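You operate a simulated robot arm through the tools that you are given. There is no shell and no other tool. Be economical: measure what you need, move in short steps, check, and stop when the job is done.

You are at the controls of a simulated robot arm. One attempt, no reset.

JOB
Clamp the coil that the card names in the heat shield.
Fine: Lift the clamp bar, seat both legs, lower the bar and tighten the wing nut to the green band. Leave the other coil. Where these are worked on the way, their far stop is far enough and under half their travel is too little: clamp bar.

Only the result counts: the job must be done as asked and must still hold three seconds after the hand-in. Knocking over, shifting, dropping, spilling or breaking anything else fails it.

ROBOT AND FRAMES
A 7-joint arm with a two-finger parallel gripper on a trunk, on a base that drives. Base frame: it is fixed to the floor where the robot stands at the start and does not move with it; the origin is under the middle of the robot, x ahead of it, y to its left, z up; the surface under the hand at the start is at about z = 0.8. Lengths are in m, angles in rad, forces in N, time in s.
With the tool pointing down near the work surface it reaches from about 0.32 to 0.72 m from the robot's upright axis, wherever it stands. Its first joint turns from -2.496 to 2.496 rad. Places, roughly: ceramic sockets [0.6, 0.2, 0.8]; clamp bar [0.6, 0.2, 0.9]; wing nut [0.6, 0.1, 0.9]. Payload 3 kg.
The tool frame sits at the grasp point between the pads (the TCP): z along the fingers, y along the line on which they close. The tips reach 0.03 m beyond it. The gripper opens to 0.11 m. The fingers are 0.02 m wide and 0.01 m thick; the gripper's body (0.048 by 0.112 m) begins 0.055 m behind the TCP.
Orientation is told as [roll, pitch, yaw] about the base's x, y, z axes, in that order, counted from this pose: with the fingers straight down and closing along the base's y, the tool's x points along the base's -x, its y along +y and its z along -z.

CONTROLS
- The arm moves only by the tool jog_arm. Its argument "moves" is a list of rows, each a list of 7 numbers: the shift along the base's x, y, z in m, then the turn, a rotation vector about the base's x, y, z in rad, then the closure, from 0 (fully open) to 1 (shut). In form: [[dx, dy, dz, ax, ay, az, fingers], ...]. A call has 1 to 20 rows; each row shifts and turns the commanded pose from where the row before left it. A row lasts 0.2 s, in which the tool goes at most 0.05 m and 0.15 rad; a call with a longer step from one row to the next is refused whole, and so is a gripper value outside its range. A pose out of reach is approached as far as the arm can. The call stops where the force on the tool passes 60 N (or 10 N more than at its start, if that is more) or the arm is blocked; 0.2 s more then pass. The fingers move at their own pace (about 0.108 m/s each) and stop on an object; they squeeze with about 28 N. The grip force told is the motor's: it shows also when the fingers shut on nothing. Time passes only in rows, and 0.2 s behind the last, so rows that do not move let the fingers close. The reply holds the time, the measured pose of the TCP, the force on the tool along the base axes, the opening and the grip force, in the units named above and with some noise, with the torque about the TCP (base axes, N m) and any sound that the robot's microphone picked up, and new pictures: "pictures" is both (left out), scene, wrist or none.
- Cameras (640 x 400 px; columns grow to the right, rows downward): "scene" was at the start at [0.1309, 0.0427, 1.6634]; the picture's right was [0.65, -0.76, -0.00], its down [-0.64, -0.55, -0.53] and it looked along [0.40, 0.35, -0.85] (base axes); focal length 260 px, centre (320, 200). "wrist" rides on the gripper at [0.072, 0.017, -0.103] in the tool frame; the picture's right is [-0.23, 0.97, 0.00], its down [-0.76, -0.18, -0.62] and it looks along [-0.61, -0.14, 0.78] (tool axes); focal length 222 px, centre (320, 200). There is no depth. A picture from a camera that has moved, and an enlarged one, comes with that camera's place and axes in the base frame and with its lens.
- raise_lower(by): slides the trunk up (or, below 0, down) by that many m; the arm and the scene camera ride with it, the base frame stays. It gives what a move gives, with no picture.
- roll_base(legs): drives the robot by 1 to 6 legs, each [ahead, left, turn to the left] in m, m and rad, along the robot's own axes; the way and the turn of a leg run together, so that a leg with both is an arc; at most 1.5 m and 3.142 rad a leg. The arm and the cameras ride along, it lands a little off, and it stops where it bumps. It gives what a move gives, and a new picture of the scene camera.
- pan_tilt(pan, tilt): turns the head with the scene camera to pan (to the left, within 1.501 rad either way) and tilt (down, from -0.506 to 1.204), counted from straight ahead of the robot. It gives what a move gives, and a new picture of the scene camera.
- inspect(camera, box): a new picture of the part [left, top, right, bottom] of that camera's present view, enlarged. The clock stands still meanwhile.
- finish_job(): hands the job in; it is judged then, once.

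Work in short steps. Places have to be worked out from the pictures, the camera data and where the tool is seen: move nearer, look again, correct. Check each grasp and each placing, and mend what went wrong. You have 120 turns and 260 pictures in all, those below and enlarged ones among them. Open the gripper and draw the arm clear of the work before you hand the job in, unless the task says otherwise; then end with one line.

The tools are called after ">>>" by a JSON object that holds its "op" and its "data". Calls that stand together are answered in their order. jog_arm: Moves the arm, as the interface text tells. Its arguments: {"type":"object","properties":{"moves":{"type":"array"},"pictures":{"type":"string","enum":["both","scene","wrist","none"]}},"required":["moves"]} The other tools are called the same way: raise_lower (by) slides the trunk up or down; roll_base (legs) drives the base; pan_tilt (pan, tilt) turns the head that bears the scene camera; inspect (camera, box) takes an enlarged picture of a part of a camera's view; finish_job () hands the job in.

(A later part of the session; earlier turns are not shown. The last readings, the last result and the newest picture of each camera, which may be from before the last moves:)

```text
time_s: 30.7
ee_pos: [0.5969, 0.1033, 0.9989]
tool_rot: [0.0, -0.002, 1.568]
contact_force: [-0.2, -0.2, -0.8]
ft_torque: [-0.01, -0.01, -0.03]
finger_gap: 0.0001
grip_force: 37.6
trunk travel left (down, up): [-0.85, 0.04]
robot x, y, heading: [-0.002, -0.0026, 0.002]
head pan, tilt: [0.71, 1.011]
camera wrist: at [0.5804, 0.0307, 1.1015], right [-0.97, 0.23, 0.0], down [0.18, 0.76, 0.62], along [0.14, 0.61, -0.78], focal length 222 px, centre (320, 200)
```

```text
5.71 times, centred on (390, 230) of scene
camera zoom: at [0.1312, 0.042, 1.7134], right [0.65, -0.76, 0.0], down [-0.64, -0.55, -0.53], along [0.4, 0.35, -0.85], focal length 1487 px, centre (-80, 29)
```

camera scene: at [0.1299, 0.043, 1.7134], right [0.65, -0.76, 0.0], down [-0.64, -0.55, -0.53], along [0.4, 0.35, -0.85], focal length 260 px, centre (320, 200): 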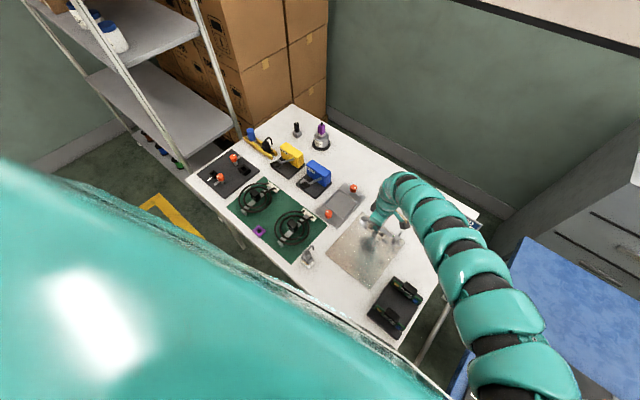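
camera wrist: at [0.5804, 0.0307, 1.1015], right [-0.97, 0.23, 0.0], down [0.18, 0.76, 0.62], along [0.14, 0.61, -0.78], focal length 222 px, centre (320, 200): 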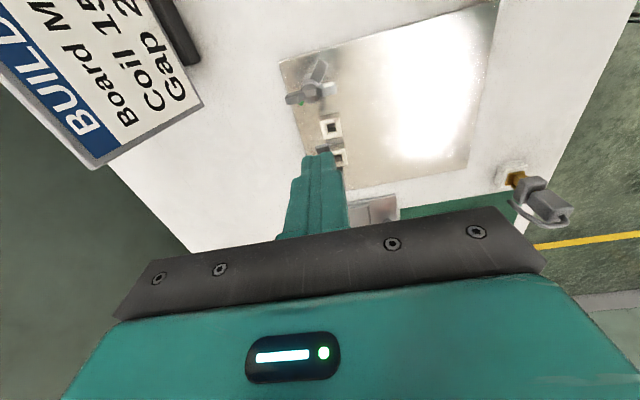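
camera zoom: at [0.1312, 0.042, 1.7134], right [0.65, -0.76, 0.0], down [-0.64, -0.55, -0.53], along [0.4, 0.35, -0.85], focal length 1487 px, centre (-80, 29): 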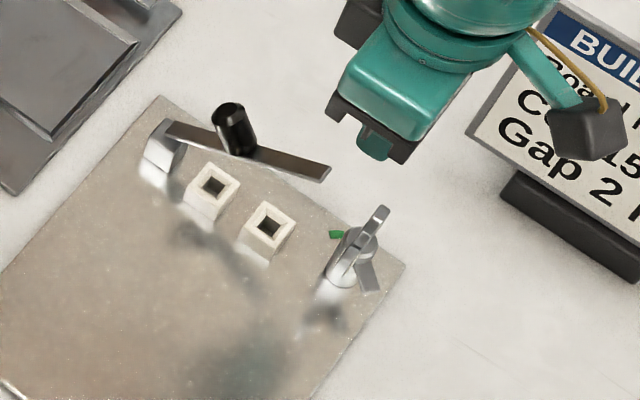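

The bar end sits at ≈(0.60, 0.119, 0.90), elevation ~34°. I descend just outside it and then push +y.

>>> {"op": "jog_arm", "data": {"moves": [[0.002, -0.005, -0.03, 0, 0, 0, 1], [0, 0, -0.03, 0, 0, 0, 1], [0, 0, -0.022, 0, 0, 0, 1], [0, 0.02, 0, 0, 0, 0, 1], [0, 0.02, 0, 0, 0, 0, 1]], "pictures": "wrist"}}

>>> {"op": "inspect", "data": {"camera": "scene", "box": [340, 195, 440, 265]}}

```text
time_s: 31.9
ee_pos: [0.6024, 0.1182, 0.9175]
tool_rot: [0.004, 0.019, 1.555]
contact_force: [-17.4, -30.9, 24.9]
ft_torque: [0.25, 0.19, 0.2]
finger_gap: 0.0003
grip_force: 38.0
trunk travel left (down, up): [-0.85, 0.04]
robot x, y, heading: [0.0003, 0.0004, -0.009]
head pan, tilt: [0.71, 1.011]
stopped in row 5: the force on the tool passed its limit at 63 N (the readings are from after the stop); the commanded pose is now the measured one
camera wrist: at [0.5846, 0.0481, 1.0214], right [-0.97, 0.24, 0.0], down [0.19, 0.77, 0.61], along [0.15, 0.59, -0.79], focal length 222 px, centre (320, 200)
```

wrist: 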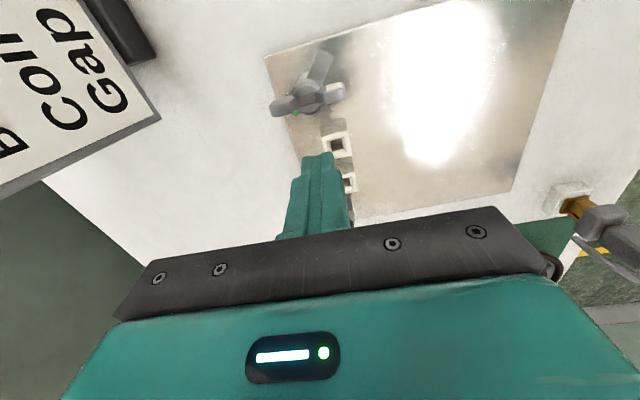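

```text
5.71 times, centred on (390, 230) of scene
camera zoom: at [0.1276, 0.0394, 1.7141], right [0.65, -0.76, 0.0], down [-0.64, -0.55, -0.53], along [0.41, 0.35, -0.85], focal length 1487 px, centre (-80, 29)
```

zoom: 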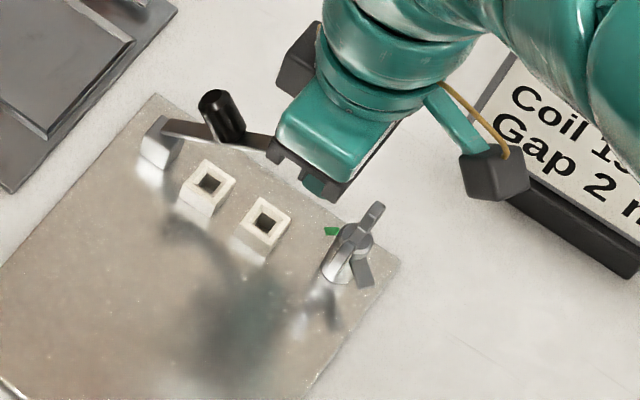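

The fingers hit the end face of the bar. I back off and go beneath the bar from its +x side, then lift along the arc.

>>> {"op": "jog_arm", "data": {"moves": [[0, -0.012, 0, 0, 0, 0, 1], [0, -0.004, 0.04, 0, 0, 0, 1], [0.025, 0.015, 0.03, 0, 0, 0, 1], [0.02, 0.025, 0, 0, 0, 0, 1]], "pictures": "wrist"}}

>>> {"op": "inspect", "data": {"camera": "scene", "box": [340, 195, 440, 265]}}

```text
time_s: 33.0
ee_pos: [0.6505, 0.1491, 0.9869]
tool_rot: [-0.003, 0.012, 1.56]
contact_force: [0.2, 0.1, 1.0]
ft_torque: [0.01, 0.02, 0.03]
finger_gap: 0.0
grip_force: 37.9
trunk travel left (down, up): [-0.85, 0.04]
robot x, y, heading: [-0.004, -0.0024, -0.006]
head pan, tilt: [0.71, 1.011]
camera wrist: at [0.6313, 0.0785, 1.0901], right [-0.97, 0.24, -0.01], down [0.18, 0.77, 0.62], along [0.15, 0.6, -0.79], focal length 222 px, centre (320, 200)
```

wrist: 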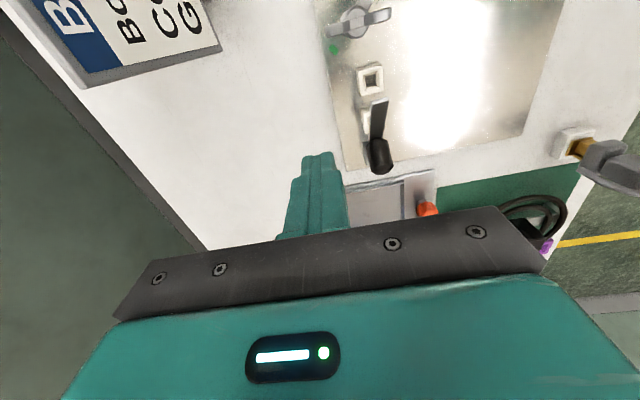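

```text
5.71 times, centred on (390, 230) of scene
camera zoom: at [0.1306, 0.0425, 1.7134], right [0.65, -0.76, 0.0], down [-0.64, -0.55, -0.53], along [0.4, 0.34, -0.85], focal length 1487 px, centre (-80, 29)
```

zoom: 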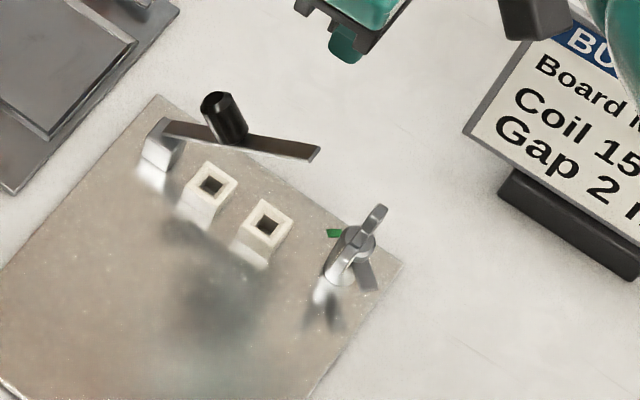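

Bar now ~42° and holding. I descend on its +x side, slide beneath, and lift.

>>> {"op": "jog_arm", "data": {"moves": [[0, 0, -0.04, 0, 0, 0, 1], [0, 0, -0.04, 0, 0, 0, 1], [0, 0, -0.017, 0, 0, 0, 1], [-0.025, 0, 0, 0, 0, 0, 1], [-0.025, 0, 0, 0, 0, 0, 1]], "pictures": "wrist"}}

>>> {"op": "inspect", "data": {"camera": "scene", "box": [340, 195, 440, 265]}}

```text
time_s: 34.2
ee_pos: [0.6201, 0.1495, 0.8971]
tool_rot: [-0.037, -0.003, 1.552]
contact_force: [41.0, 14.7, -12.7]
ft_torque: [-0.17, 0.69, 0.2]
finger_gap: 0.0002
grip_force: 37.8
trunk travel left (down, up): [-0.85, 0.04]
robot x, y, heading: [0.0002, 0.0017, -0.001]
head pan, tilt: [0.71, 1.011]
stopped in row 5: the force on the tool passed its limit at 67 N (the readings are from after the stop); the commanded pose is now the measured one
camera wrist: at [0.5985, 0.0761, 0.9984], right [-0.97, 0.25, -0.04], down [0.17, 0.76, 0.63], along [0.18, 0.6, -0.78], focal length 222 px, centre (320, 200)
```

wrist: 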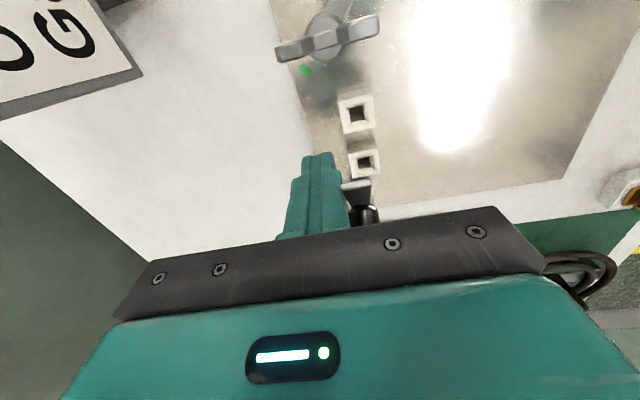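

```text
5.71 times, centred on (390, 230) of scene
camera zoom: at [0.134, 0.0436, 1.713], right [0.65, -0.76, 0.0], down [-0.64, -0.55, -0.53], along [0.4, 0.35, -0.85], focal length 1487 px, centre (-80, 29)
```

zoom: 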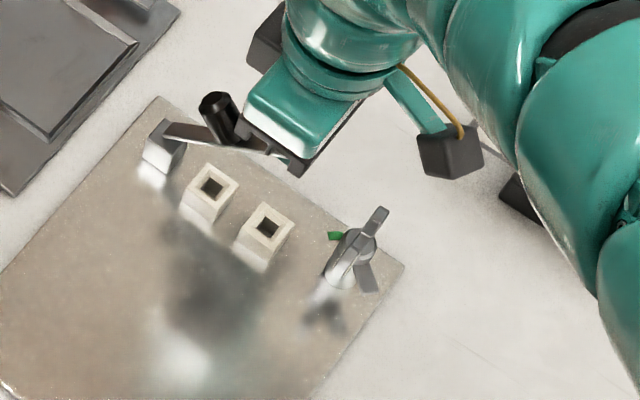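

I touched the bar's side. I back out, go lower and further from the hinge, and try again.

>>> {"op": "jog_arm", "data": {"moves": [[0.015, 0, 0, 0.037, 0, 0.018, 1], [0.01, -0.015, 0, 0, 0, 0, 1], [0, 0, -0.017, 0, 0, 0, 1], [-0.02, 0, 0, 0, 0, 0, 1], [-0.02, 0, 0, 0, 0, 0, 1]], "pictures": "wrist"}}

```text
time_s: 35.4
ee_pos: [0.6223, 0.1306, 0.8867]
tool_rot: [-0.06, -0.045, 1.563]
contact_force: [39.9, 12.5, -8.7]
ft_torque: [-0.42, 1.19, -0.36]
finger_gap: 0.0
grip_force: 37.5
trunk travel left (down, up): [-0.85, 0.04]
robot x, y, heading: [0.0032, 0.0024, -0.005]
head pan, tilt: [0.71, 1.011]
stopped in row 5: the force on the tool passed its limit at 73 N (the readings are from after the stop); the commanded pose is now the measured one
camera wrist: at [0.5983, 0.0537, 0.9843], right [-0.97, 0.24, -0.05], down [0.14, 0.73, 0.67], along [0.19, 0.64, -0.74], focal length 222 px, centre (320, 200)
```

wrist: 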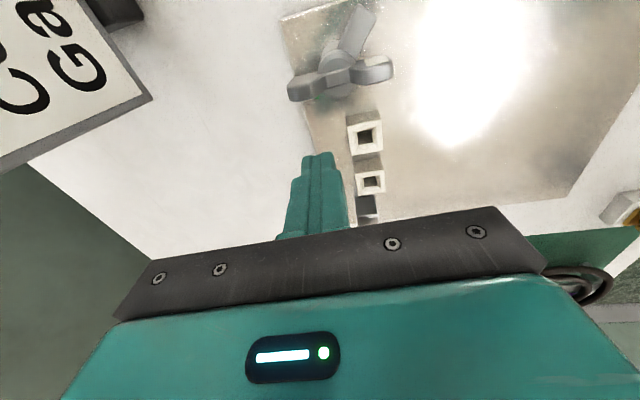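

The gripper's base is touching the raised bar end. Better to regrip the knob lower down and finish the arc. I back off, straighten and rise.

>>> {"op": "jog_arm", "data": {"moves": [[0.02, -0.003, 0, 0.03, 0.022, 0.004, 1], [0.01, 0, 0.02, 0.03, 0.022, 0.004, 1], [0, 0, 0.045, 0, 0, 0, 0.5], [-0.02, 0.02, 0.035, 0, 0, 0, 0.4], [-0.03, 0.03, 0, 0, 0, 0, 0.4], [0, 0.01, 0, 0, 0, 0, 0.4]], "pictures": "wrist"}}

>>> {"op": "inspect", "data": {"camera": "scene", "box": [340, 195, 440, 265]}}

```text
time_s: 36.8
ee_pos: [0.5956, 0.188, 0.9821]
tool_rot: [-0.003, -0.1, 1.57]
contact_force: [1.4, 0.5, 0.3]
ft_torque: [-0.01, 0.03, 0.03]
finger_gap: 0.0661
grip_force: 0.0
trunk travel left (down, up): [-0.85, 0.04]
robot x, y, heading: [-0.0021, -0.0021, -0.001]
head pan, tilt: [0.71, 1.011]
camera wrist: at [0.5786, 0.1051, 1.0778], right [-0.97, 0.23, 0.02], down [0.18, 0.7, 0.7], along [0.14, 0.68, -0.72], focal length 222 px, centre (320, 200)
```

wrist: 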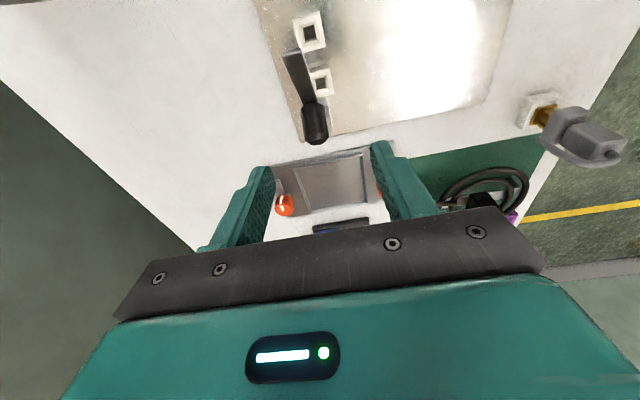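

```text
5.71 times, centred on (390, 230) of scene
camera zoom: at [0.1328, 0.0421, 1.7134], right [0.65, -0.76, 0.0], down [-0.64, -0.55, -0.53], along [0.4, 0.35, -0.85], focal length 1487 px, centre (-80, 29)
```

zoom: 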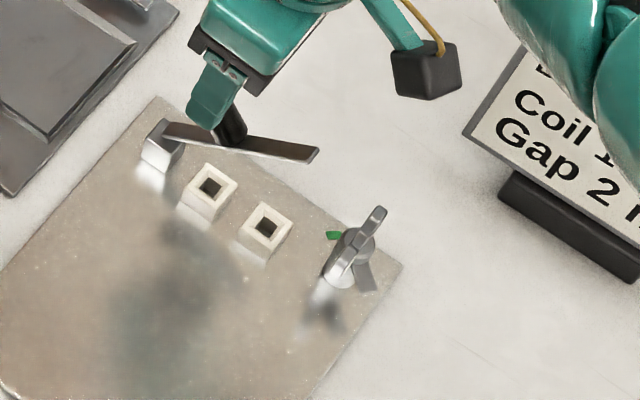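

Now straight above the knob (knob centre ≈ (0.598, 0.190, 0.887)). I fix the tilt, descend around it and grip.

>>> {"op": "jog_arm", "data": {"moves": [[0.002, 0.002, -0.02, -0.1, 0, 0, 0.4], [0, 0, -0.035, 0, 0, 0, 0.45], [0, 0, -0.025, 0, 0, 0, 0.45], [0, 0, -0.012, 0, 0, 0, 0.45], [0, 0, 0, 0, 0, 0, 1], [0, 0, 0, 0, 0, 0, 1], [0, 0, 0, 0, 0, 0, 1]], "pictures": "wrist"}}

>>> {"op": "inspect", "data": {"camera": "scene", "box": [340, 195, 440, 265]}}

```text
time_s: 38.4
ee_pos: [0.6, 0.189, 0.8908]
tool_rot: [-0.006, -0.002, 1.572]
contact_force: [10.7, -2.3, 3.0]
ft_torque: [-0.03, 0.08, -0.18]
finger_gap: 0.0206
grip_force: 45.3
trunk travel left (down, up): [-0.85, 0.04]
robot x, y, heading: [0.0008, -0.0014, -0.003]
head pan, tilt: [0.71, 1.011]
camera wrist: at [0.5821, 0.1158, 0.9932], right [-0.97, 0.23, -0.01], down [0.17, 0.76, 0.62], along [0.15, 0.61, -0.78], focal length 222 px, centre (320, 200)
```

wrist: 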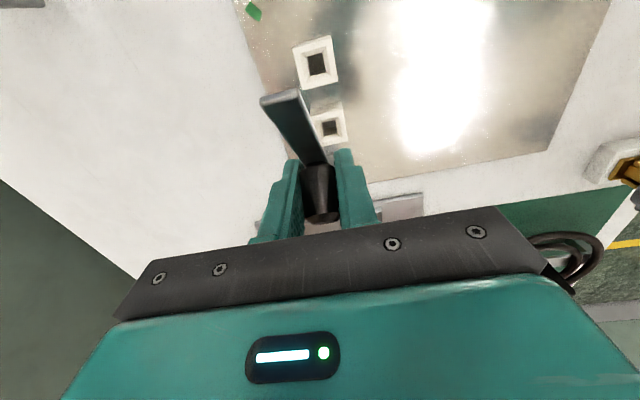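

```text
5.71 times, centred on (390, 230) of scene
camera zoom: at [0.1337, 0.0419, 1.7134], right [0.65, -0.76, 0.0], down [-0.64, -0.55, -0.53], along [0.4, 0.35, -0.85], focal length 1487 px, centre (-80, 29)
```

zoom: 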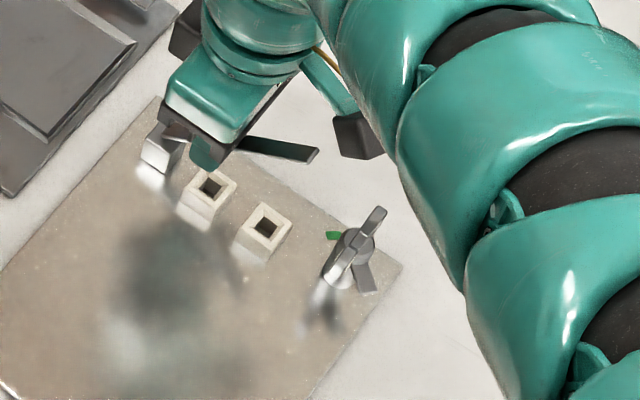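

Solid grip. I continue the arc with the tool tilting along with the bar.

>>> {"op": "jog_arm", "data": {"moves": [[0, 0.0079, 0.0035, -0.15, 0, 0, 1], [0, 0.0084, 0.0023, -0.15, 0, 0, 1], [0, 0.0087, 0.001, -0.15, 0, 0, 1]], "pictures": "wrist"}}

>>> {"op": "inspect", "data": {"camera": "scene", "box": [340, 195, 440, 265]}}

```text
time_s: 39.2
ee_pos: [0.6001, 0.1915, 0.8994]
tool_rot: [-0.012, 0.204, 1.562]
contact_force: [47.7, -20.5, 3.2]
ft_torque: [-1.17, -0.15, -0.42]
finger_gap: 0.0208
grip_force: 44.6
out of reach, approached as far as the arm can: row 2, 3
trunk travel left (down, up): [-0.85, 0.04]
robot x, y, heading: [0.0049, 0.0022, 0.0]
head pan, tilt: [0.71, 1.011]
camera wrist: at [0.581, 0.1402, 1.0143], right [-0.97, 0.23, -0.06], down [0.18, 0.87, 0.46], along [0.15, 0.43, -0.89], focal length 222 px, centre (320, 200)
```

wrist: 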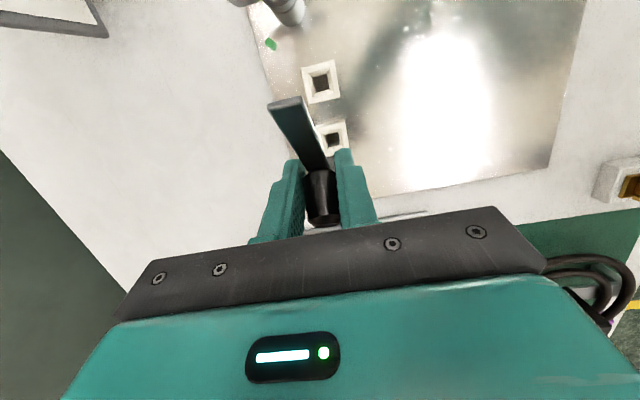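

```text
5.71 times, centred on (390, 230) of scene
camera zoom: at [0.1392, 0.0408, 1.7131], right [0.65, -0.76, 0.0], down [-0.65, -0.55, -0.53], along [0.4, 0.35, -0.85], focal length 1487 px, centre (-80, 29)
```

zoom: 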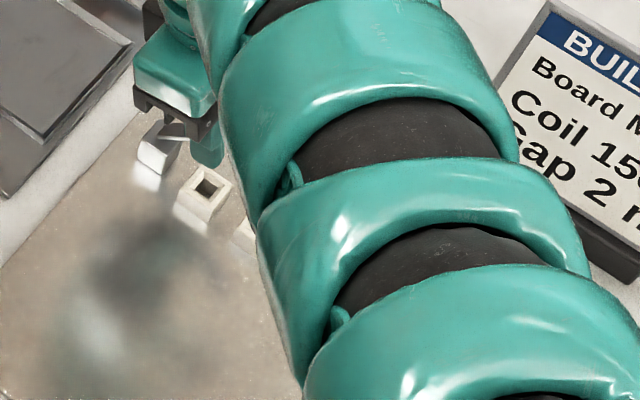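

Tilting is out of reach for this posture. I relax the pose, release the knob, and use a slow push with upright fingers against the bar's end instead.

>>> {"op": "jog_arm", "data": {"moves": [[0, 0, 0, 0.1, 0, 0, 1], [0, 0, 0, 0.1, 0, 0, 1], [0, 0, 0, 0, 0, 0, 1]], "pictures": "none"}}

```text
time_s: 39.7
ee_pos: [0.5991, 0.1928, 0.8978]
tool_rot: [-0.016, 0.07, 1.564]
contact_force: [18.9, -4.8, -16.4]
ft_torque: [-0.79, 0.05, -0.13]
finger_gap: 0.0208
grip_force: 45.2
trunk travel left (down, up): [-0.85, 0.04]
robot x, y, heading: [0.0039, 0.0022, -0.001]
head pan, tilt: [0.71, 1.011]
stopped in row 2: the force on the tool passed its limit at 64 N (the readings are from after the stop); the commanded pose is now the measured one
```

Forces relaxed. I still hold the knob, so I move along the arc without tilt for a few more steps.

>>> {"op": "jog_arm", "data": {"moves": [[0.001, 0.006, 0.003, 0.03, 0, 0, 1], [0.0, 0.007, 0.002, 0.03, 0, 0, 1], [0, 0.007, 0.001, 0, 0, 0, 1]], "pictures": "wrist"}}

>>> {"op": "inspect", "data": {"camera": "scene", "box": [340, 195, 440, 265]}}

```text
time_s: 40.5
ee_pos: [0.5988, 0.2095, 0.9069]
tool_rot: [-0.016, 0.005, 1.567]
contact_force: [23.8, -18.7, 0.6]
ft_torque: [-1.26, 0.07, -0.11]
finger_gap: 0.0208
grip_force: 45.4
trunk travel left (down, up): [-0.85, 0.04]
robot x, y, heading: [0.002, -0.003, -0.005]
head pan, tilt: [0.71, 1.011]
camera wrist: at [0.5806, 0.1378, 1.0091], right [-0.97, 0.23, -0.02], down [0.17, 0.76, 0.62], along [0.16, 0.6, -0.78], focal length 222 px, centre (320, 200)
```

wrist: 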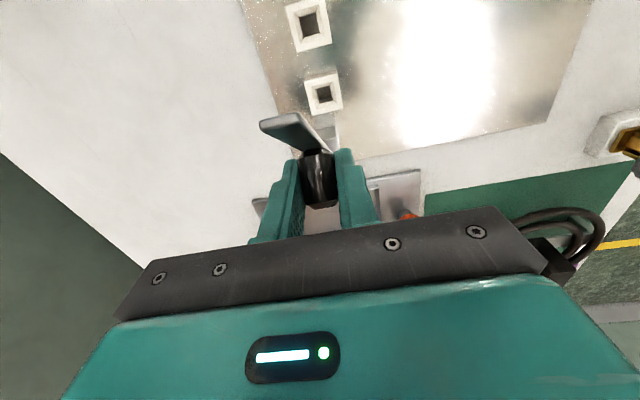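

```text
5.71 times, centred on (390, 230) of scene
camera zoom: at [0.136, 0.0402, 1.7135], right [0.65, -0.76, 0.0], down [-0.65, -0.55, -0.53], along [0.4, 0.35, -0.85], focal length 1487 px, centre (-80, 29)
```

zoom: 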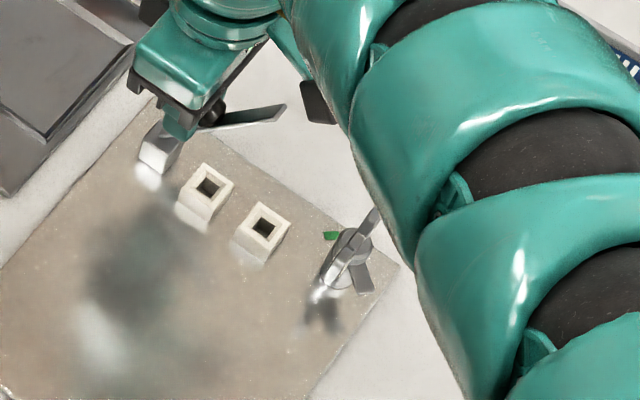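

It works; the bar is at ~60°. I continue.

>>> {"op": "jog_arm", "data": {"moves": [[0.001, 0.007, 0.001, 0, 0, 0, 1], [0.0, 0.007, 0.0, 0.0, 0, 0, 1], [0, 0.007, -0.001, 0, 0, 0, 1], [0, 0.007, -0.002, 0, 0, 0, 1]], "pictures": "wrist"}}

>>> {"op": "inspect", "data": {"camera": "scene", "box": [340, 195, 440, 265]}}

```text
time_s: 41.5
ee_pos: [0.5996, 0.2395, 0.9036]
tool_rot: [-0.016, 0.004, 1.567]
contact_force: [19.0, -15.2, 9.2]
ft_torque: [-1.15, -0.08, 0.06]
finger_gap: 0.0207
grip_force: 45.3
trunk travel left (down, up): [-0.85, 0.04]
robot x, y, heading: [0.0043, -0.0009, -0.004]
head pan, tilt: [0.71, 1.011]
camera wrist: at [0.5807, 0.1674, 1.0069], right [-0.97, 0.23, -0.02], down [0.17, 0.76, 0.62], along [0.16, 0.6, -0.78], focal length 222 px, centre (320, 200)
```

wrist: 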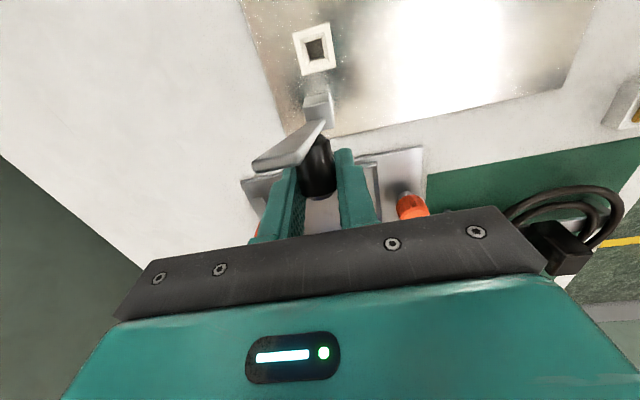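

```text
5.71 times, centred on (390, 230) of scene
camera zoom: at [0.1343, 0.0403, 1.7135], right [0.65, -0.76, 0.0], down [-0.64, -0.55, -0.53], along [0.4, 0.35, -0.85], focal length 1487 px, centre (-80, 29)
```

zoom: 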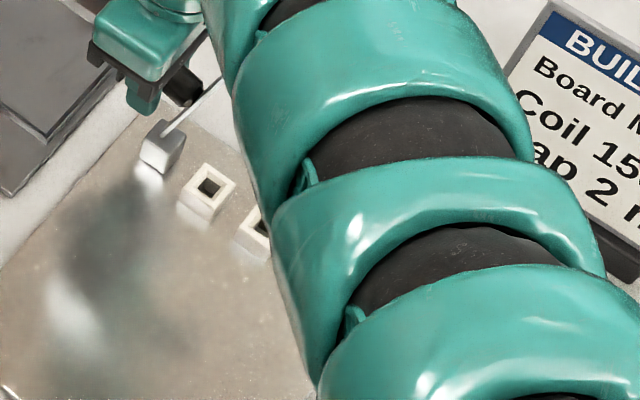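

Near vertical. A few more steps to find the stop.

>>> {"op": "jog_arm", "data": {"moves": [[0.001, 0.006, -0.002, 0, 0, 0, 1], [0.0, 0.006, -0.003, 0.0, 0, 0, 1], [0, 0.006, -0.003, 0, 0, 0, 1]], "pictures": "wrist"}}

>>> {"op": "inspect", "data": {"camera": "scene", "box": [340, 195, 440, 265]}}

```text
time_s: 42.3
ee_pos: [0.5997, 0.2451, 0.9014]
tool_rot: [-0.02, 0.004, 1.563]
contact_force: [44.8, -12.3, 15.1]
ft_torque: [-1.05, 0.04, 0.13]
finger_gap: 0.0203
grip_force: 44.9
out of reach, approached as far as the arm can: row 1, 3
trunk travel left (down, up): [-0.85, 0.04]
robot x, y, heading: [0.0042, 0.0011, -0.003]
head pan, tilt: [0.71, 1.011]
camera wrist: at [0.5803, 0.1735, 1.0044], right [-0.97, 0.23, -0.02], down [0.17, 0.76, 0.62], along [0.16, 0.6, -0.78], focal length 222 px, centre (320, 200)
```

wrist: 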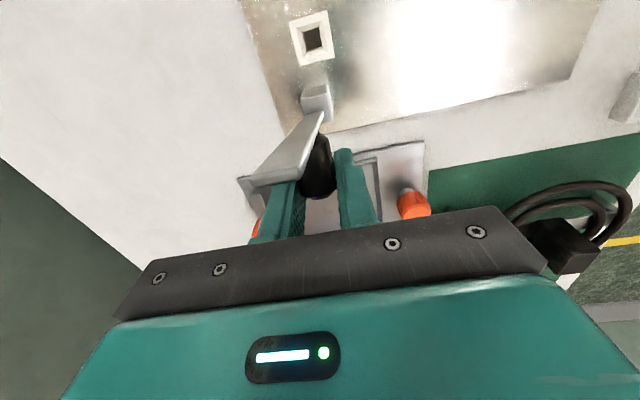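

```text
5.71 times, centred on (390, 230) of scene
camera zoom: at [0.1378, 0.0398, 1.7132], right [0.65, -0.76, 0.0], down [-0.65, -0.55, -0.53], along [0.4, 0.35, -0.85], focal length 1487 px, centre (-80, 29)
```

zoom: 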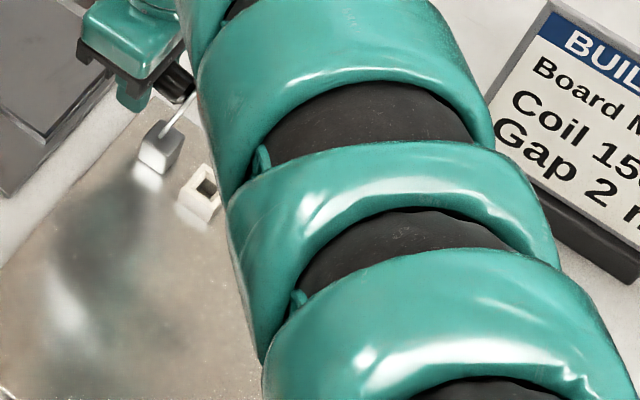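

The bar is about vertical and holding, well past half. I open and withdraw straight up.

>>> {"op": "jog_arm", "data": {"moves": [[0, 0, 0, 0, 0, 0, 0.5], [0, 0, 0, 0, 0, 0, 0.4], [0, 0, 0.03, 0, 0, 0, 0.4], [0, 0, 0.04, 0, 0, 0, 0.4]], "pictures": "wrist"}}

>>> {"op": "inspect", "data": {"camera": "scene", "box": [340, 195, 440, 265]}}

```text
time_s: 43.3
ee_pos: [0.5919, 0.2479, 0.9741]
tool_rot: [-0.018, 0.004, 1.566]
contact_force: [-0.2, 0.2, -0.2]
ft_torque: [0.01, -0.05, 0.0]
finger_gap: 0.066
grip_force: 0.1
trunk travel left (down, up): [-0.85, 0.04]
robot x, y, heading: [0.0029, -0.0005, -0.005]
head pan, tilt: [0.71, 1.011]
camera wrist: at [0.5736, 0.1765, 1.077], right [-0.97, 0.23, -0.02], down [0.17, 0.76, 0.62], along [0.16, 0.6, -0.78], focal length 222 px, centre (320, 200)
```

wrist: 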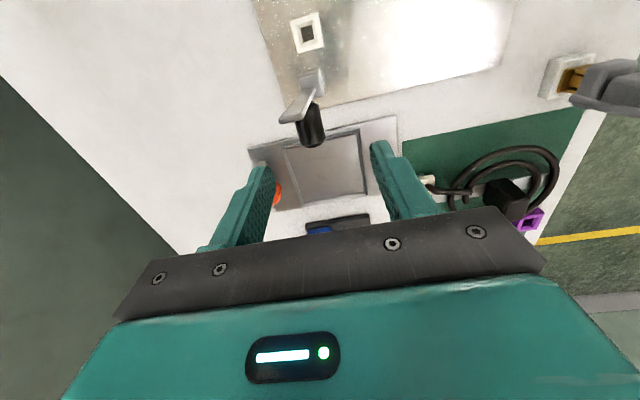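

```text
5.71 times, centred on (390, 230) of scene
camera zoom: at [0.1322, 0.042, 1.7135], right [0.65, -0.76, 0.0], down [-0.64, -0.55, -0.53], along [0.4, 0.35, -0.85], focal length 1487 px, centre (-80, 29)
```

zoom: 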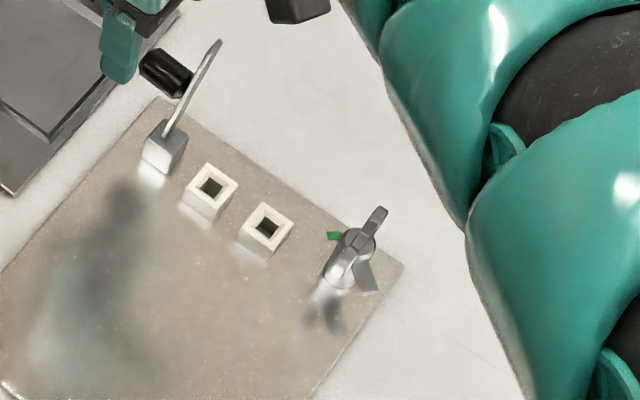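

The bar is up and the sockets are open. Now the 1500 W coil: I zoom in on it for geometry.

>>> {"op": "inspect", "data": {"camera": "scene", "box": [265, 195, 335, 255]}}

>>> {"op": "jog_arm", "data": {"moves": [[0, 0, 0.03, 0, 0, -0.15, 0.2], [-0.02, 0.02, 0, 0, 0, -0.15, 0], [-0.03, 0.02, 0, 0, 0, -0.15, 0], [-0.03, 0.02, 0, 0, 0, -0.15, 0], [-0.03, 0.02, 0, 0, 0, -0.15, 0], [-0.03, 0.02, 0, 0, 0, -0.15, 0], [-0.02, 0.02, 0, 0, 0, -0.15, 0], [0, 0, 0, 0, 0, -0.15, 0], [0, 0, 0, 0, 0, -0.15, 0], [0, 0, 0, 0, 0, -0.15, 0], [0, 0, 0, 0, 0, -0.066, 0]], "pictures": "both"}}

```text
6.67 times, centred on (300, 225) of scene
camera zoom: at [0.1322, 0.042, 1.7135], right [0.65, -0.76, 0.0], down [-0.64, -0.55, -0.53], along [0.4, 0.35, -0.85], focal length 1735 px, centre (453, 33)
```

zoom: 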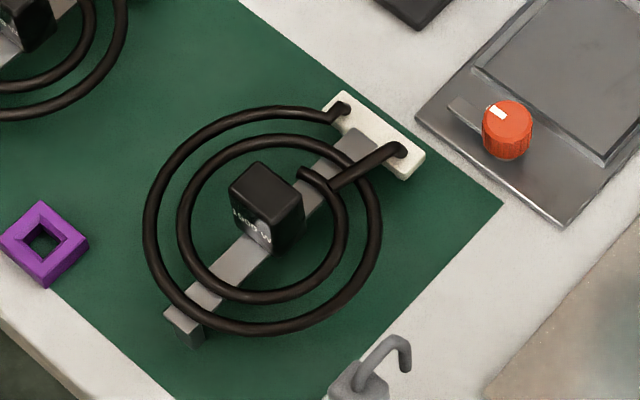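

```text
time_s: 45.7
ee_pos: [0.4336, 0.3688, 1.0015]
tool_rot: [-0.014, 0.004, 0.0]
contact_force: [0.1, 1.0, 0.2]
ft_torque: [-0.01, -0.02, -0.02]
finger_gap: 0.1098
grip_force: 0.0
trunk travel left (down, up): [-0.85, 0.04]
robot x, y, heading: [0.0002, -0.0015, -0.002]
head pan, tilt: [0.71, 1.011]
camera scene: at [0.1326, 0.0426, 1.7134], right [0.65, -0.76, 0.0], down [-0.64, -0.55, -0.53], along [0.4, 0.35, -0.85], focal length 260 px, centre (320, 200)
camera wrist: at [0.3615, 0.3869, 1.1043], right [0.23, 0.97, -0.02], down [0.76, -0.17, 0.62], along [0.6, -0.15, -0.78], focal length 222 px, centre (320, 200)
```

scene: 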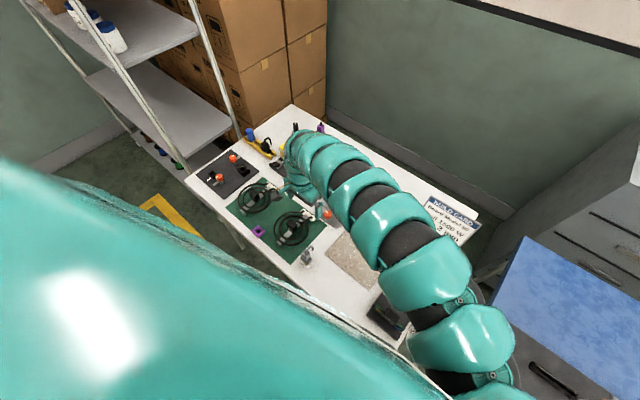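
wrist: 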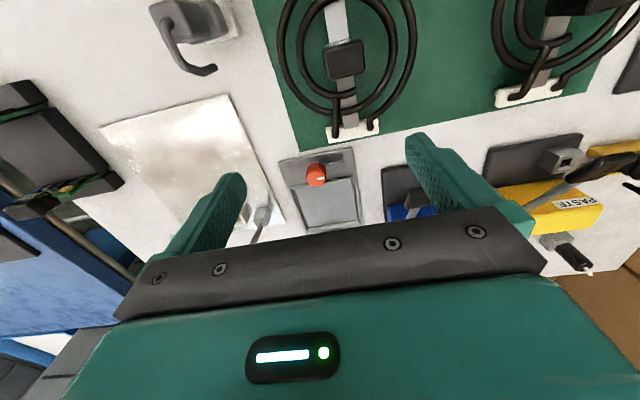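

>>> {"op": "inspect", "data": {"camera": "wrist", "box": [270, 0, 430, 150]}}

>>> {"op": "inspect", "data": {"camera": "wrist", "box": [315, 95, 395, 145]}}

>>> {"op": "inspect", "data": {"camera": "wrist", "box": [490, 60, 570, 110]}}

```text
2.67 times, centred on (350, 75) of wrist
camera zoom: at [0.3615, 0.3869, 1.1043], right [0.23, 0.97, -0.02], down [0.76, -0.17, 0.62], along [0.6, -0.15, -0.78], focal length 592 px, centre (240, 533)
```

zoom: 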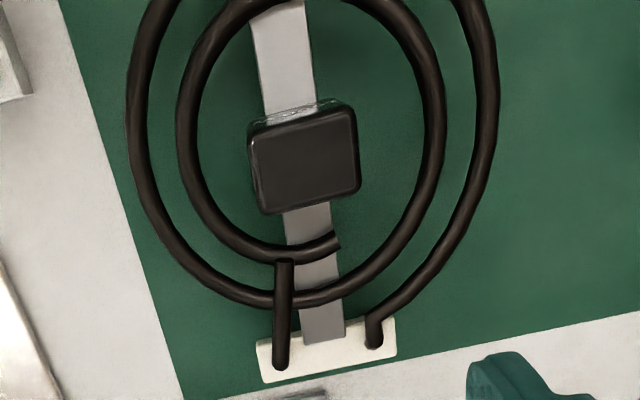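

```text
8.00 times, centred on (355, 120) of wrist
camera zoom: at [0.3615, 0.3869, 1.1043], right [0.23, 0.97, -0.02], down [0.76, -0.17, 0.62], along [0.6, -0.15, -0.78], focal length 1777 px, centre (40, 840)
```

zoom: 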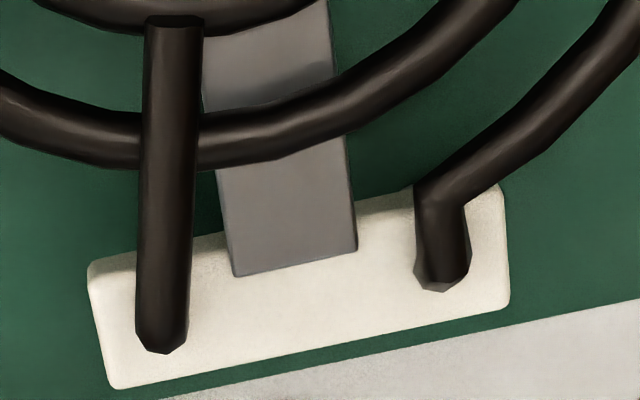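

```text
8.00 times, centred on (530, 85) of wrist
camera zoom: at [0.3615, 0.3869, 1.1043], right [0.23, 0.97, -0.02], down [0.76, -0.17, 0.62], along [0.6, -0.15, -0.78], focal length 1777 px, centre (-1360, 1120)
```

zoom: 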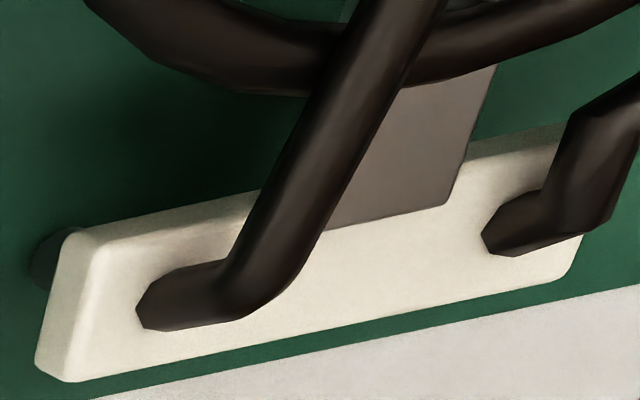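

Triangulation gives the hub top at (0.393, 0.400, 0.867), ~36 mm wide, and legs 44.8 mm apart at y 0.375/0.420, aligned with the sockets. Leg-to-socket offset is ≈ (+0.117, -0.240). I move above the hub.

>>> {"op": "jog_arm", "data": {"moves": [[-0.02, 0.015, -0.035, 0.014, 0, 0, 0.27], [-0.021, 0.016, -0.03, 0, 0, 0, 0.27], [0, 0, 0, 0, 0, 0, 0.27]], "pictures": "wrist"}}

>>> {"op": "inspect", "data": {"camera": "scene", "box": [255, 180, 335, 250]}}

```text
time_s: 46.5
ee_pos: [0.3933, 0.4008, 0.9362]
tool_rot: [-0.001, 0.004, 0.001]
contact_force: [0.3, -0.4, -0.7]
ft_torque: [0.0, 0.02, -0.01]
finger_gap: 0.0806
grip_force: 0.1
trunk travel left (down, up): [-0.85, 0.04]
robot x, y, heading: [0.0054, -0.0011, -0.0]
head pan, tilt: [0.71, 1.011]
camera wrist: at [0.3208, 0.4162, 1.0393], right [0.23, 0.97, 0.0], down [0.76, -0.18, 0.62], along [0.6, -0.14, -0.78], focal length 222 px, centre (320, 200)
```

wrist: 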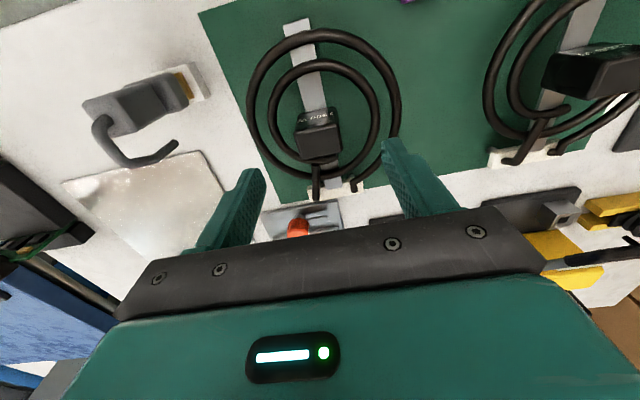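

```text
5.71 times, centred on (295, 215) of scene
camera zoom: at [0.1331, 0.0423, 1.7134], right [0.65, -0.76, 0.0], down [-0.64, -0.55, -0.53], along [0.4, 0.35, -0.85], focal length 1487 px, centre (463, 114)
```

zoom: 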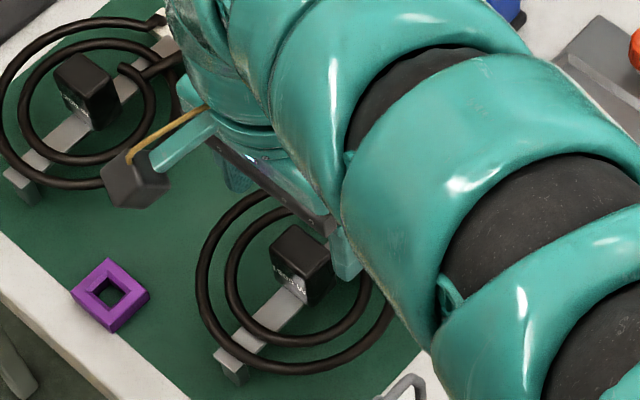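

Alignment looks good. I descend to grip height (tips ~0.84).

>>> {"op": "jog_arm", "data": {"moves": [[0, -0.002, -0.03, 0, 0, 0, 0.27], [0, 0, -0.025, 0, 0, 0, 0.27], [0, 0, -0.01, 0, 0, 0, 0.27], [0, 0, 0, 0, 0, 0, 0.27]], "pictures": "wrist"}}

>>> {"op": "inspect", "data": {"camera": "scene", "box": [255, 180, 335, 250]}}

```text
time_s: 47.5
ee_pos: [0.3893, 0.3944, 0.8902]
tool_rot: [0.0, 0.003, 0.004]
contact_force: [-0.1, 0.6, -0.5]
ft_torque: [0.03, -0.03, 0.01]
finger_gap: 0.0804
grip_force: 0.1
out of reach, approached as far as the arm can: row 2, 3
trunk travel left (down, up): [-0.85, 0.04]
robot x, y, heading: [-0.0008, -0.0011, -0.001]
head pan, tilt: [0.71, 1.011]
camera wrist: at [0.3178, 0.4096, 0.9941], right [0.22, 0.97, 0.0], down [0.76, -0.18, 0.62], along [0.6, -0.14, -0.78], focal length 222 px, centre (320, 200)
```

wrist: 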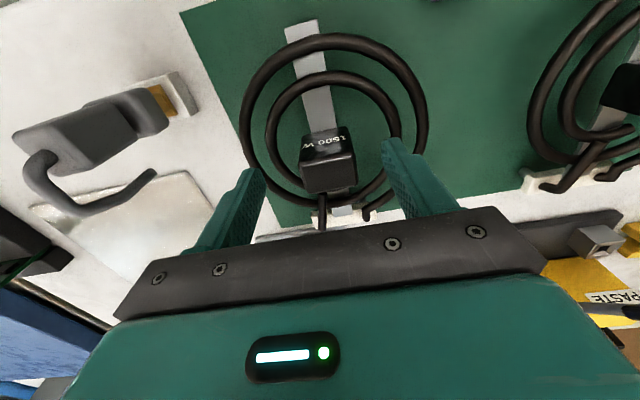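

```text
5.71 times, centred on (295, 215) of scene
camera zoom: at [0.1323, 0.0427, 1.7135], right [0.65, -0.76, 0.0], down [-0.64, -0.55, -0.53], along [0.4, 0.35, -0.85], focal length 1487 px, centre (463, 114)
```

zoom: 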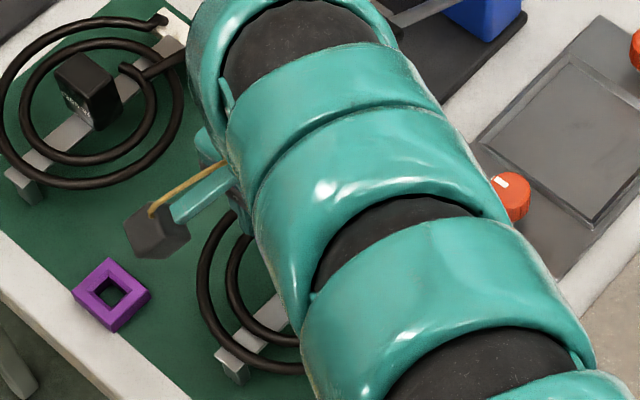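

The arm runs out of reach downward here, so I correct xy and use the trunk for the last 20 mm.

>>> {"op": "jog_arm", "data": {"moves": [[0.004, 0.0045, 0.003, 0, 0, 0, 0.27], [0, 0, 0, 0, 0, 0, 0.27]], "pictures": "none"}}

>>> {"op": "raise_lower", "data": {"by": -0.02}}

>>> {"op": "jog_arm", "data": {"moves": [[0, 0, 0, 0, 0, 0, 0.27]], "pictures": "wrist"}}

```text
time_s: 48.1
ee_pos: [0.3929, 0.3946, 0.8949]
tool_rot: [0.0, 0.004, 0.002]
contact_force: [-0.4, -1.0, -0.7]
ft_torque: [-0.01, 0.02, 0.03]
finger_gap: 0.0803
grip_force: 0.0
trunk travel left (down, up): [-0.85, 0.04]
robot x, y, heading: [0.0008, -0.0017, 0.0]
head pan, tilt: [0.71, 1.011]
```

```text
time_s: 48.8
ee_pos: [0.3922, 0.396, 0.8745]
tool_rot: [0.0, 0.002, 0.002]
contact_force: [0.6, -0.1, -0.6]
ft_torque: [-0.03, 0.02, -0.02]
finger_gap: 0.0802
grip_force: 0.0
trunk travel left (down, up): [-0.83, 0.06]
robot x, y, heading: [0.0039, -0.0001, -0.002]
head pan, tilt: [0.71, 1.011]
```

```text
time_s: 49.2
ee_pos: [0.3921, 0.3959, 0.8749]
tool_rot: [0.0, 0.006, 0.001]
contact_force: [-1.0, -0.3, 0.0]
ft_torque: [0.04, -0.01, -0.04]
finger_gap: 0.0805
grip_force: 0.0
trunk travel left (down, up): [-0.83, 0.06]
robot x, y, heading: [0.004, -0.0038, -0.004]
head pan, tilt: [0.71, 1.011]
camera wrist: at [0.3211, 0.4115, 0.9781], right [0.22, 0.97, 0.0], down [0.76, -0.18, 0.62], along [0.6, -0.14, -0.78], focal length 222 px, centre (320, 200)
```

wrist: 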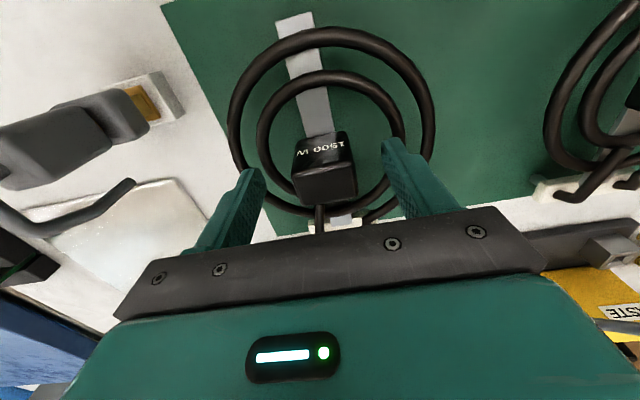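

Hub center now reads (0.393, 0.397). A small trim, then close.

>>> {"op": "jog_arm", "data": {"moves": [[0.001, 0.0015, -0.004, 0, 0, 0, 0.27], [0, 0, 0, 0, 0, 0, 0.5], [0, 0, 0, 0, 0, 0, 0.65], [0, 0, 0, 0, 0, 0, 1], [0, 0, 0, 0, 0, 0, 1]], "pictures": "wrist"}}

```text
time_s: 50.4
ee_pos: [0.3928, 0.3938, 0.872]
tool_rot: [-0.002, 0.005, 0.001]
contact_force: [0.1, 0.5, -0.7]
ft_torque: [0.05, 0.14, 0.0]
finger_gap: 0.0358
grip_force: 28.0
out of reach, approached as far as the arm can: row 1
trunk travel left (down, up): [-0.83, 0.06]
robot x, y, heading: [0.0021, 0.0008, 0.008]
head pan, tilt: [0.71, 1.011]
camera wrist: at [0.3202, 0.4102, 0.9751], right [0.22, 0.97, 0.0], down [0.76, -0.18, 0.62], along [0.6, -0.14, -0.78], focal length 222 px, centre (320, 200)
```

wrist: 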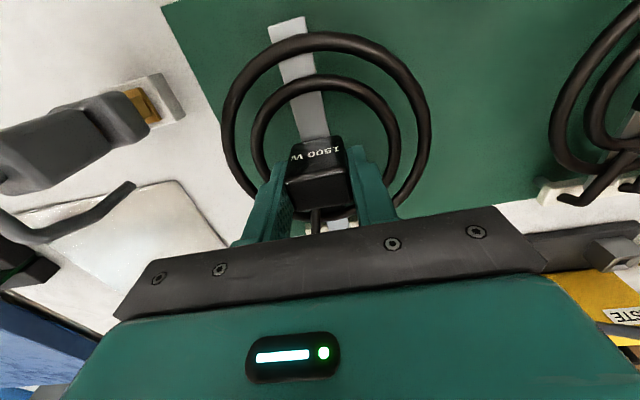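

The hub is gripped (35.8 mm). I lift with the trunk.

>>> {"op": "raise_lower", "data": {"by": 0.06}}

>>> {"op": "jog_arm", "data": {"moves": [[0.005, 0, 0.02, 0, 0, 0, 1], [0.005, 0, 0.02, 0, 0, 0, 1]], "pictures": "both"}}

```text
time_s: 51.4
ee_pos: [0.3916, 0.3935, 0.9328]
tool_rot: [-0.004, 0.004, 0.003]
contact_force: [0.6, -0.5, -2.5]
ft_torque: [0.02, -0.01, 0.01]
finger_gap: 0.0356
grip_force: 28.4
trunk travel left (down, up): [-0.89, 0.0]
robot x, y, heading: [0.0032, -0.0011, -0.004]
head pan, tilt: [0.71, 1.011]
```

```text
time_s: 52.0
ee_pos: [0.4015, 0.3934, 0.9737]
tool_rot: [-0.004, 0.004, 0.003]
contact_force: [-0.2, -0.3, -1.9]
ft_torque: [-0.05, 0.02, -0.04]
finger_gap: 0.0358
grip_force: 27.9
trunk travel left (down, up): [-0.89, 0.0]
robot x, y, heading: [0.0065, -0.001, 0.001]
head pan, tilt: [0.71, 1.011]
camera scene: at [0.1328, 0.0429, 1.7534], right [0.65, -0.76, 0.0], down [-0.64, -0.55, -0.53], along [0.4, 0.35, -0.85], focal length 260 px, centre (320, 200)
camera wrist: at [0.3294, 0.4105, 1.0759], right [0.22, 0.97, 0.0], down [0.77, -0.17, 0.62], along [0.6, -0.14, -0.79], focal length 222 px, centre (320, 200)
```

scene: 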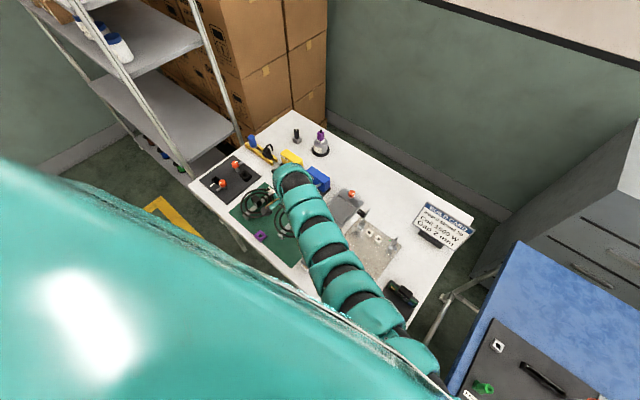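
wrist: 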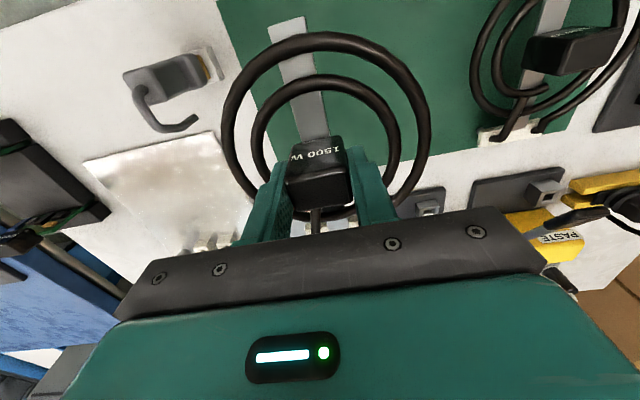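

The coil is lifted and light. I carry it toward a pose above the sockets, tool target (0.510, 0.158).

>>> {"op": "jog_arm", "data": {"moves": [[0.018, -0.039, 0, 0, 0, 0, 1], [0.018, -0.039, 0, 0, 0, 0, 1], [0.018, -0.039, 0, 0, 0, 0, 1], [0.018, -0.039, 0, 0, 0, 0, 1], [0.012, -0.039, 0, 0, 0, 0, 1], [0.0, -0.04, 0, 0, 0, 0, 1], [0, 0, 0, 0, 0, 0, 1]], "pictures": "both"}}

>>> {"op": "inspect", "data": {"camera": "scene", "box": [320, 190, 420, 260]}}

```text
time_s: 53.6
ee_pos: [0.4893, 0.1578, 0.9733]
tool_rot: [-0.002, 0.006, 0.001]
contact_force: [0.8, 0.2, -2.6]
ft_torque: [-0.03, -0.02, 0.01]
finger_gap: 0.0361
grip_force: 28.1
trunk travel left (down, up): [-0.89, 0.0]
robot x, y, heading: [0.0023, 0.0001, 0.001]
head pan, tilt: [0.71, 1.011]
camera scene: at [0.1333, 0.0431, 1.7534], right [0.65, -0.76, 0.0], down [-0.64, -0.55, -0.53], along [0.4, 0.35, -0.85], focal length 260 px, centre (320, 200)
camera wrist: at [0.4162, 0.1742, 1.0757], right [0.23, 0.97, 0.0], down [0.76, -0.18, 0.62], along [0.6, -0.14, -0.78], focal length 222 px, centre (320, 200)
```

scene: 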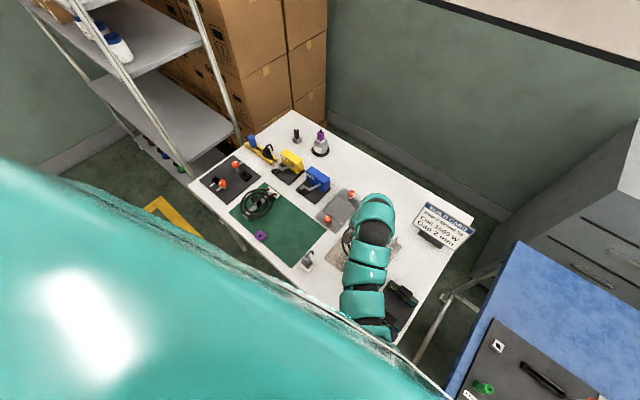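
wrist: 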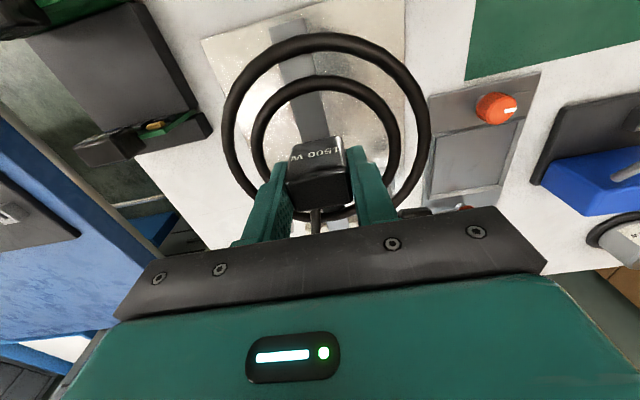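

```text
5.71 times, centred on (370, 225) of scene
camera zoom: at [0.1333, 0.0431, 1.7534], right [0.65, -0.76, 0.0], down [-0.64, -0.55, -0.53], along [0.4, 0.35, -0.85], focal length 1487 px, centre (34, 57)
```

zoom: 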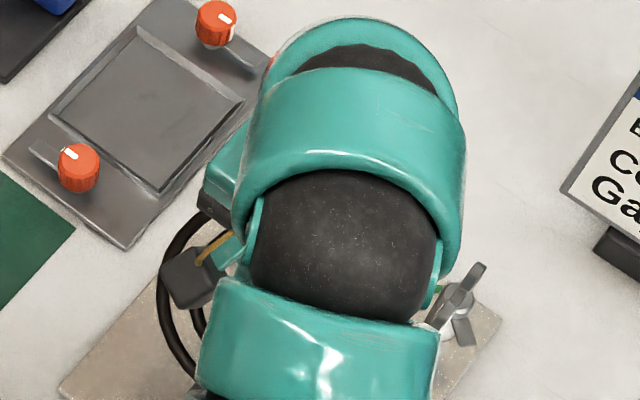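

>>> {"op": "inspect", "data": {"camera": "wrist", "box": [270, 190, 390, 250]}}

```text
5.33 times, centred on (330, 220) of wrist
camera zoom: at [0.4162, 0.1742, 1.0757], right [0.23, 0.97, 0.0], down [0.76, -0.18, 0.62], along [0.6, -0.14, -0.78], focal length 1185 px, centre (267, 93)
```

zoom: 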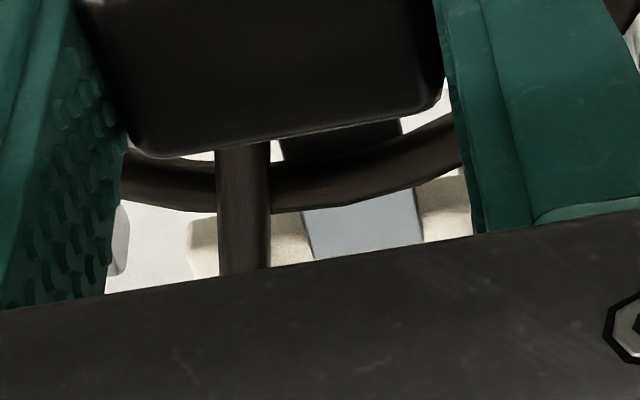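

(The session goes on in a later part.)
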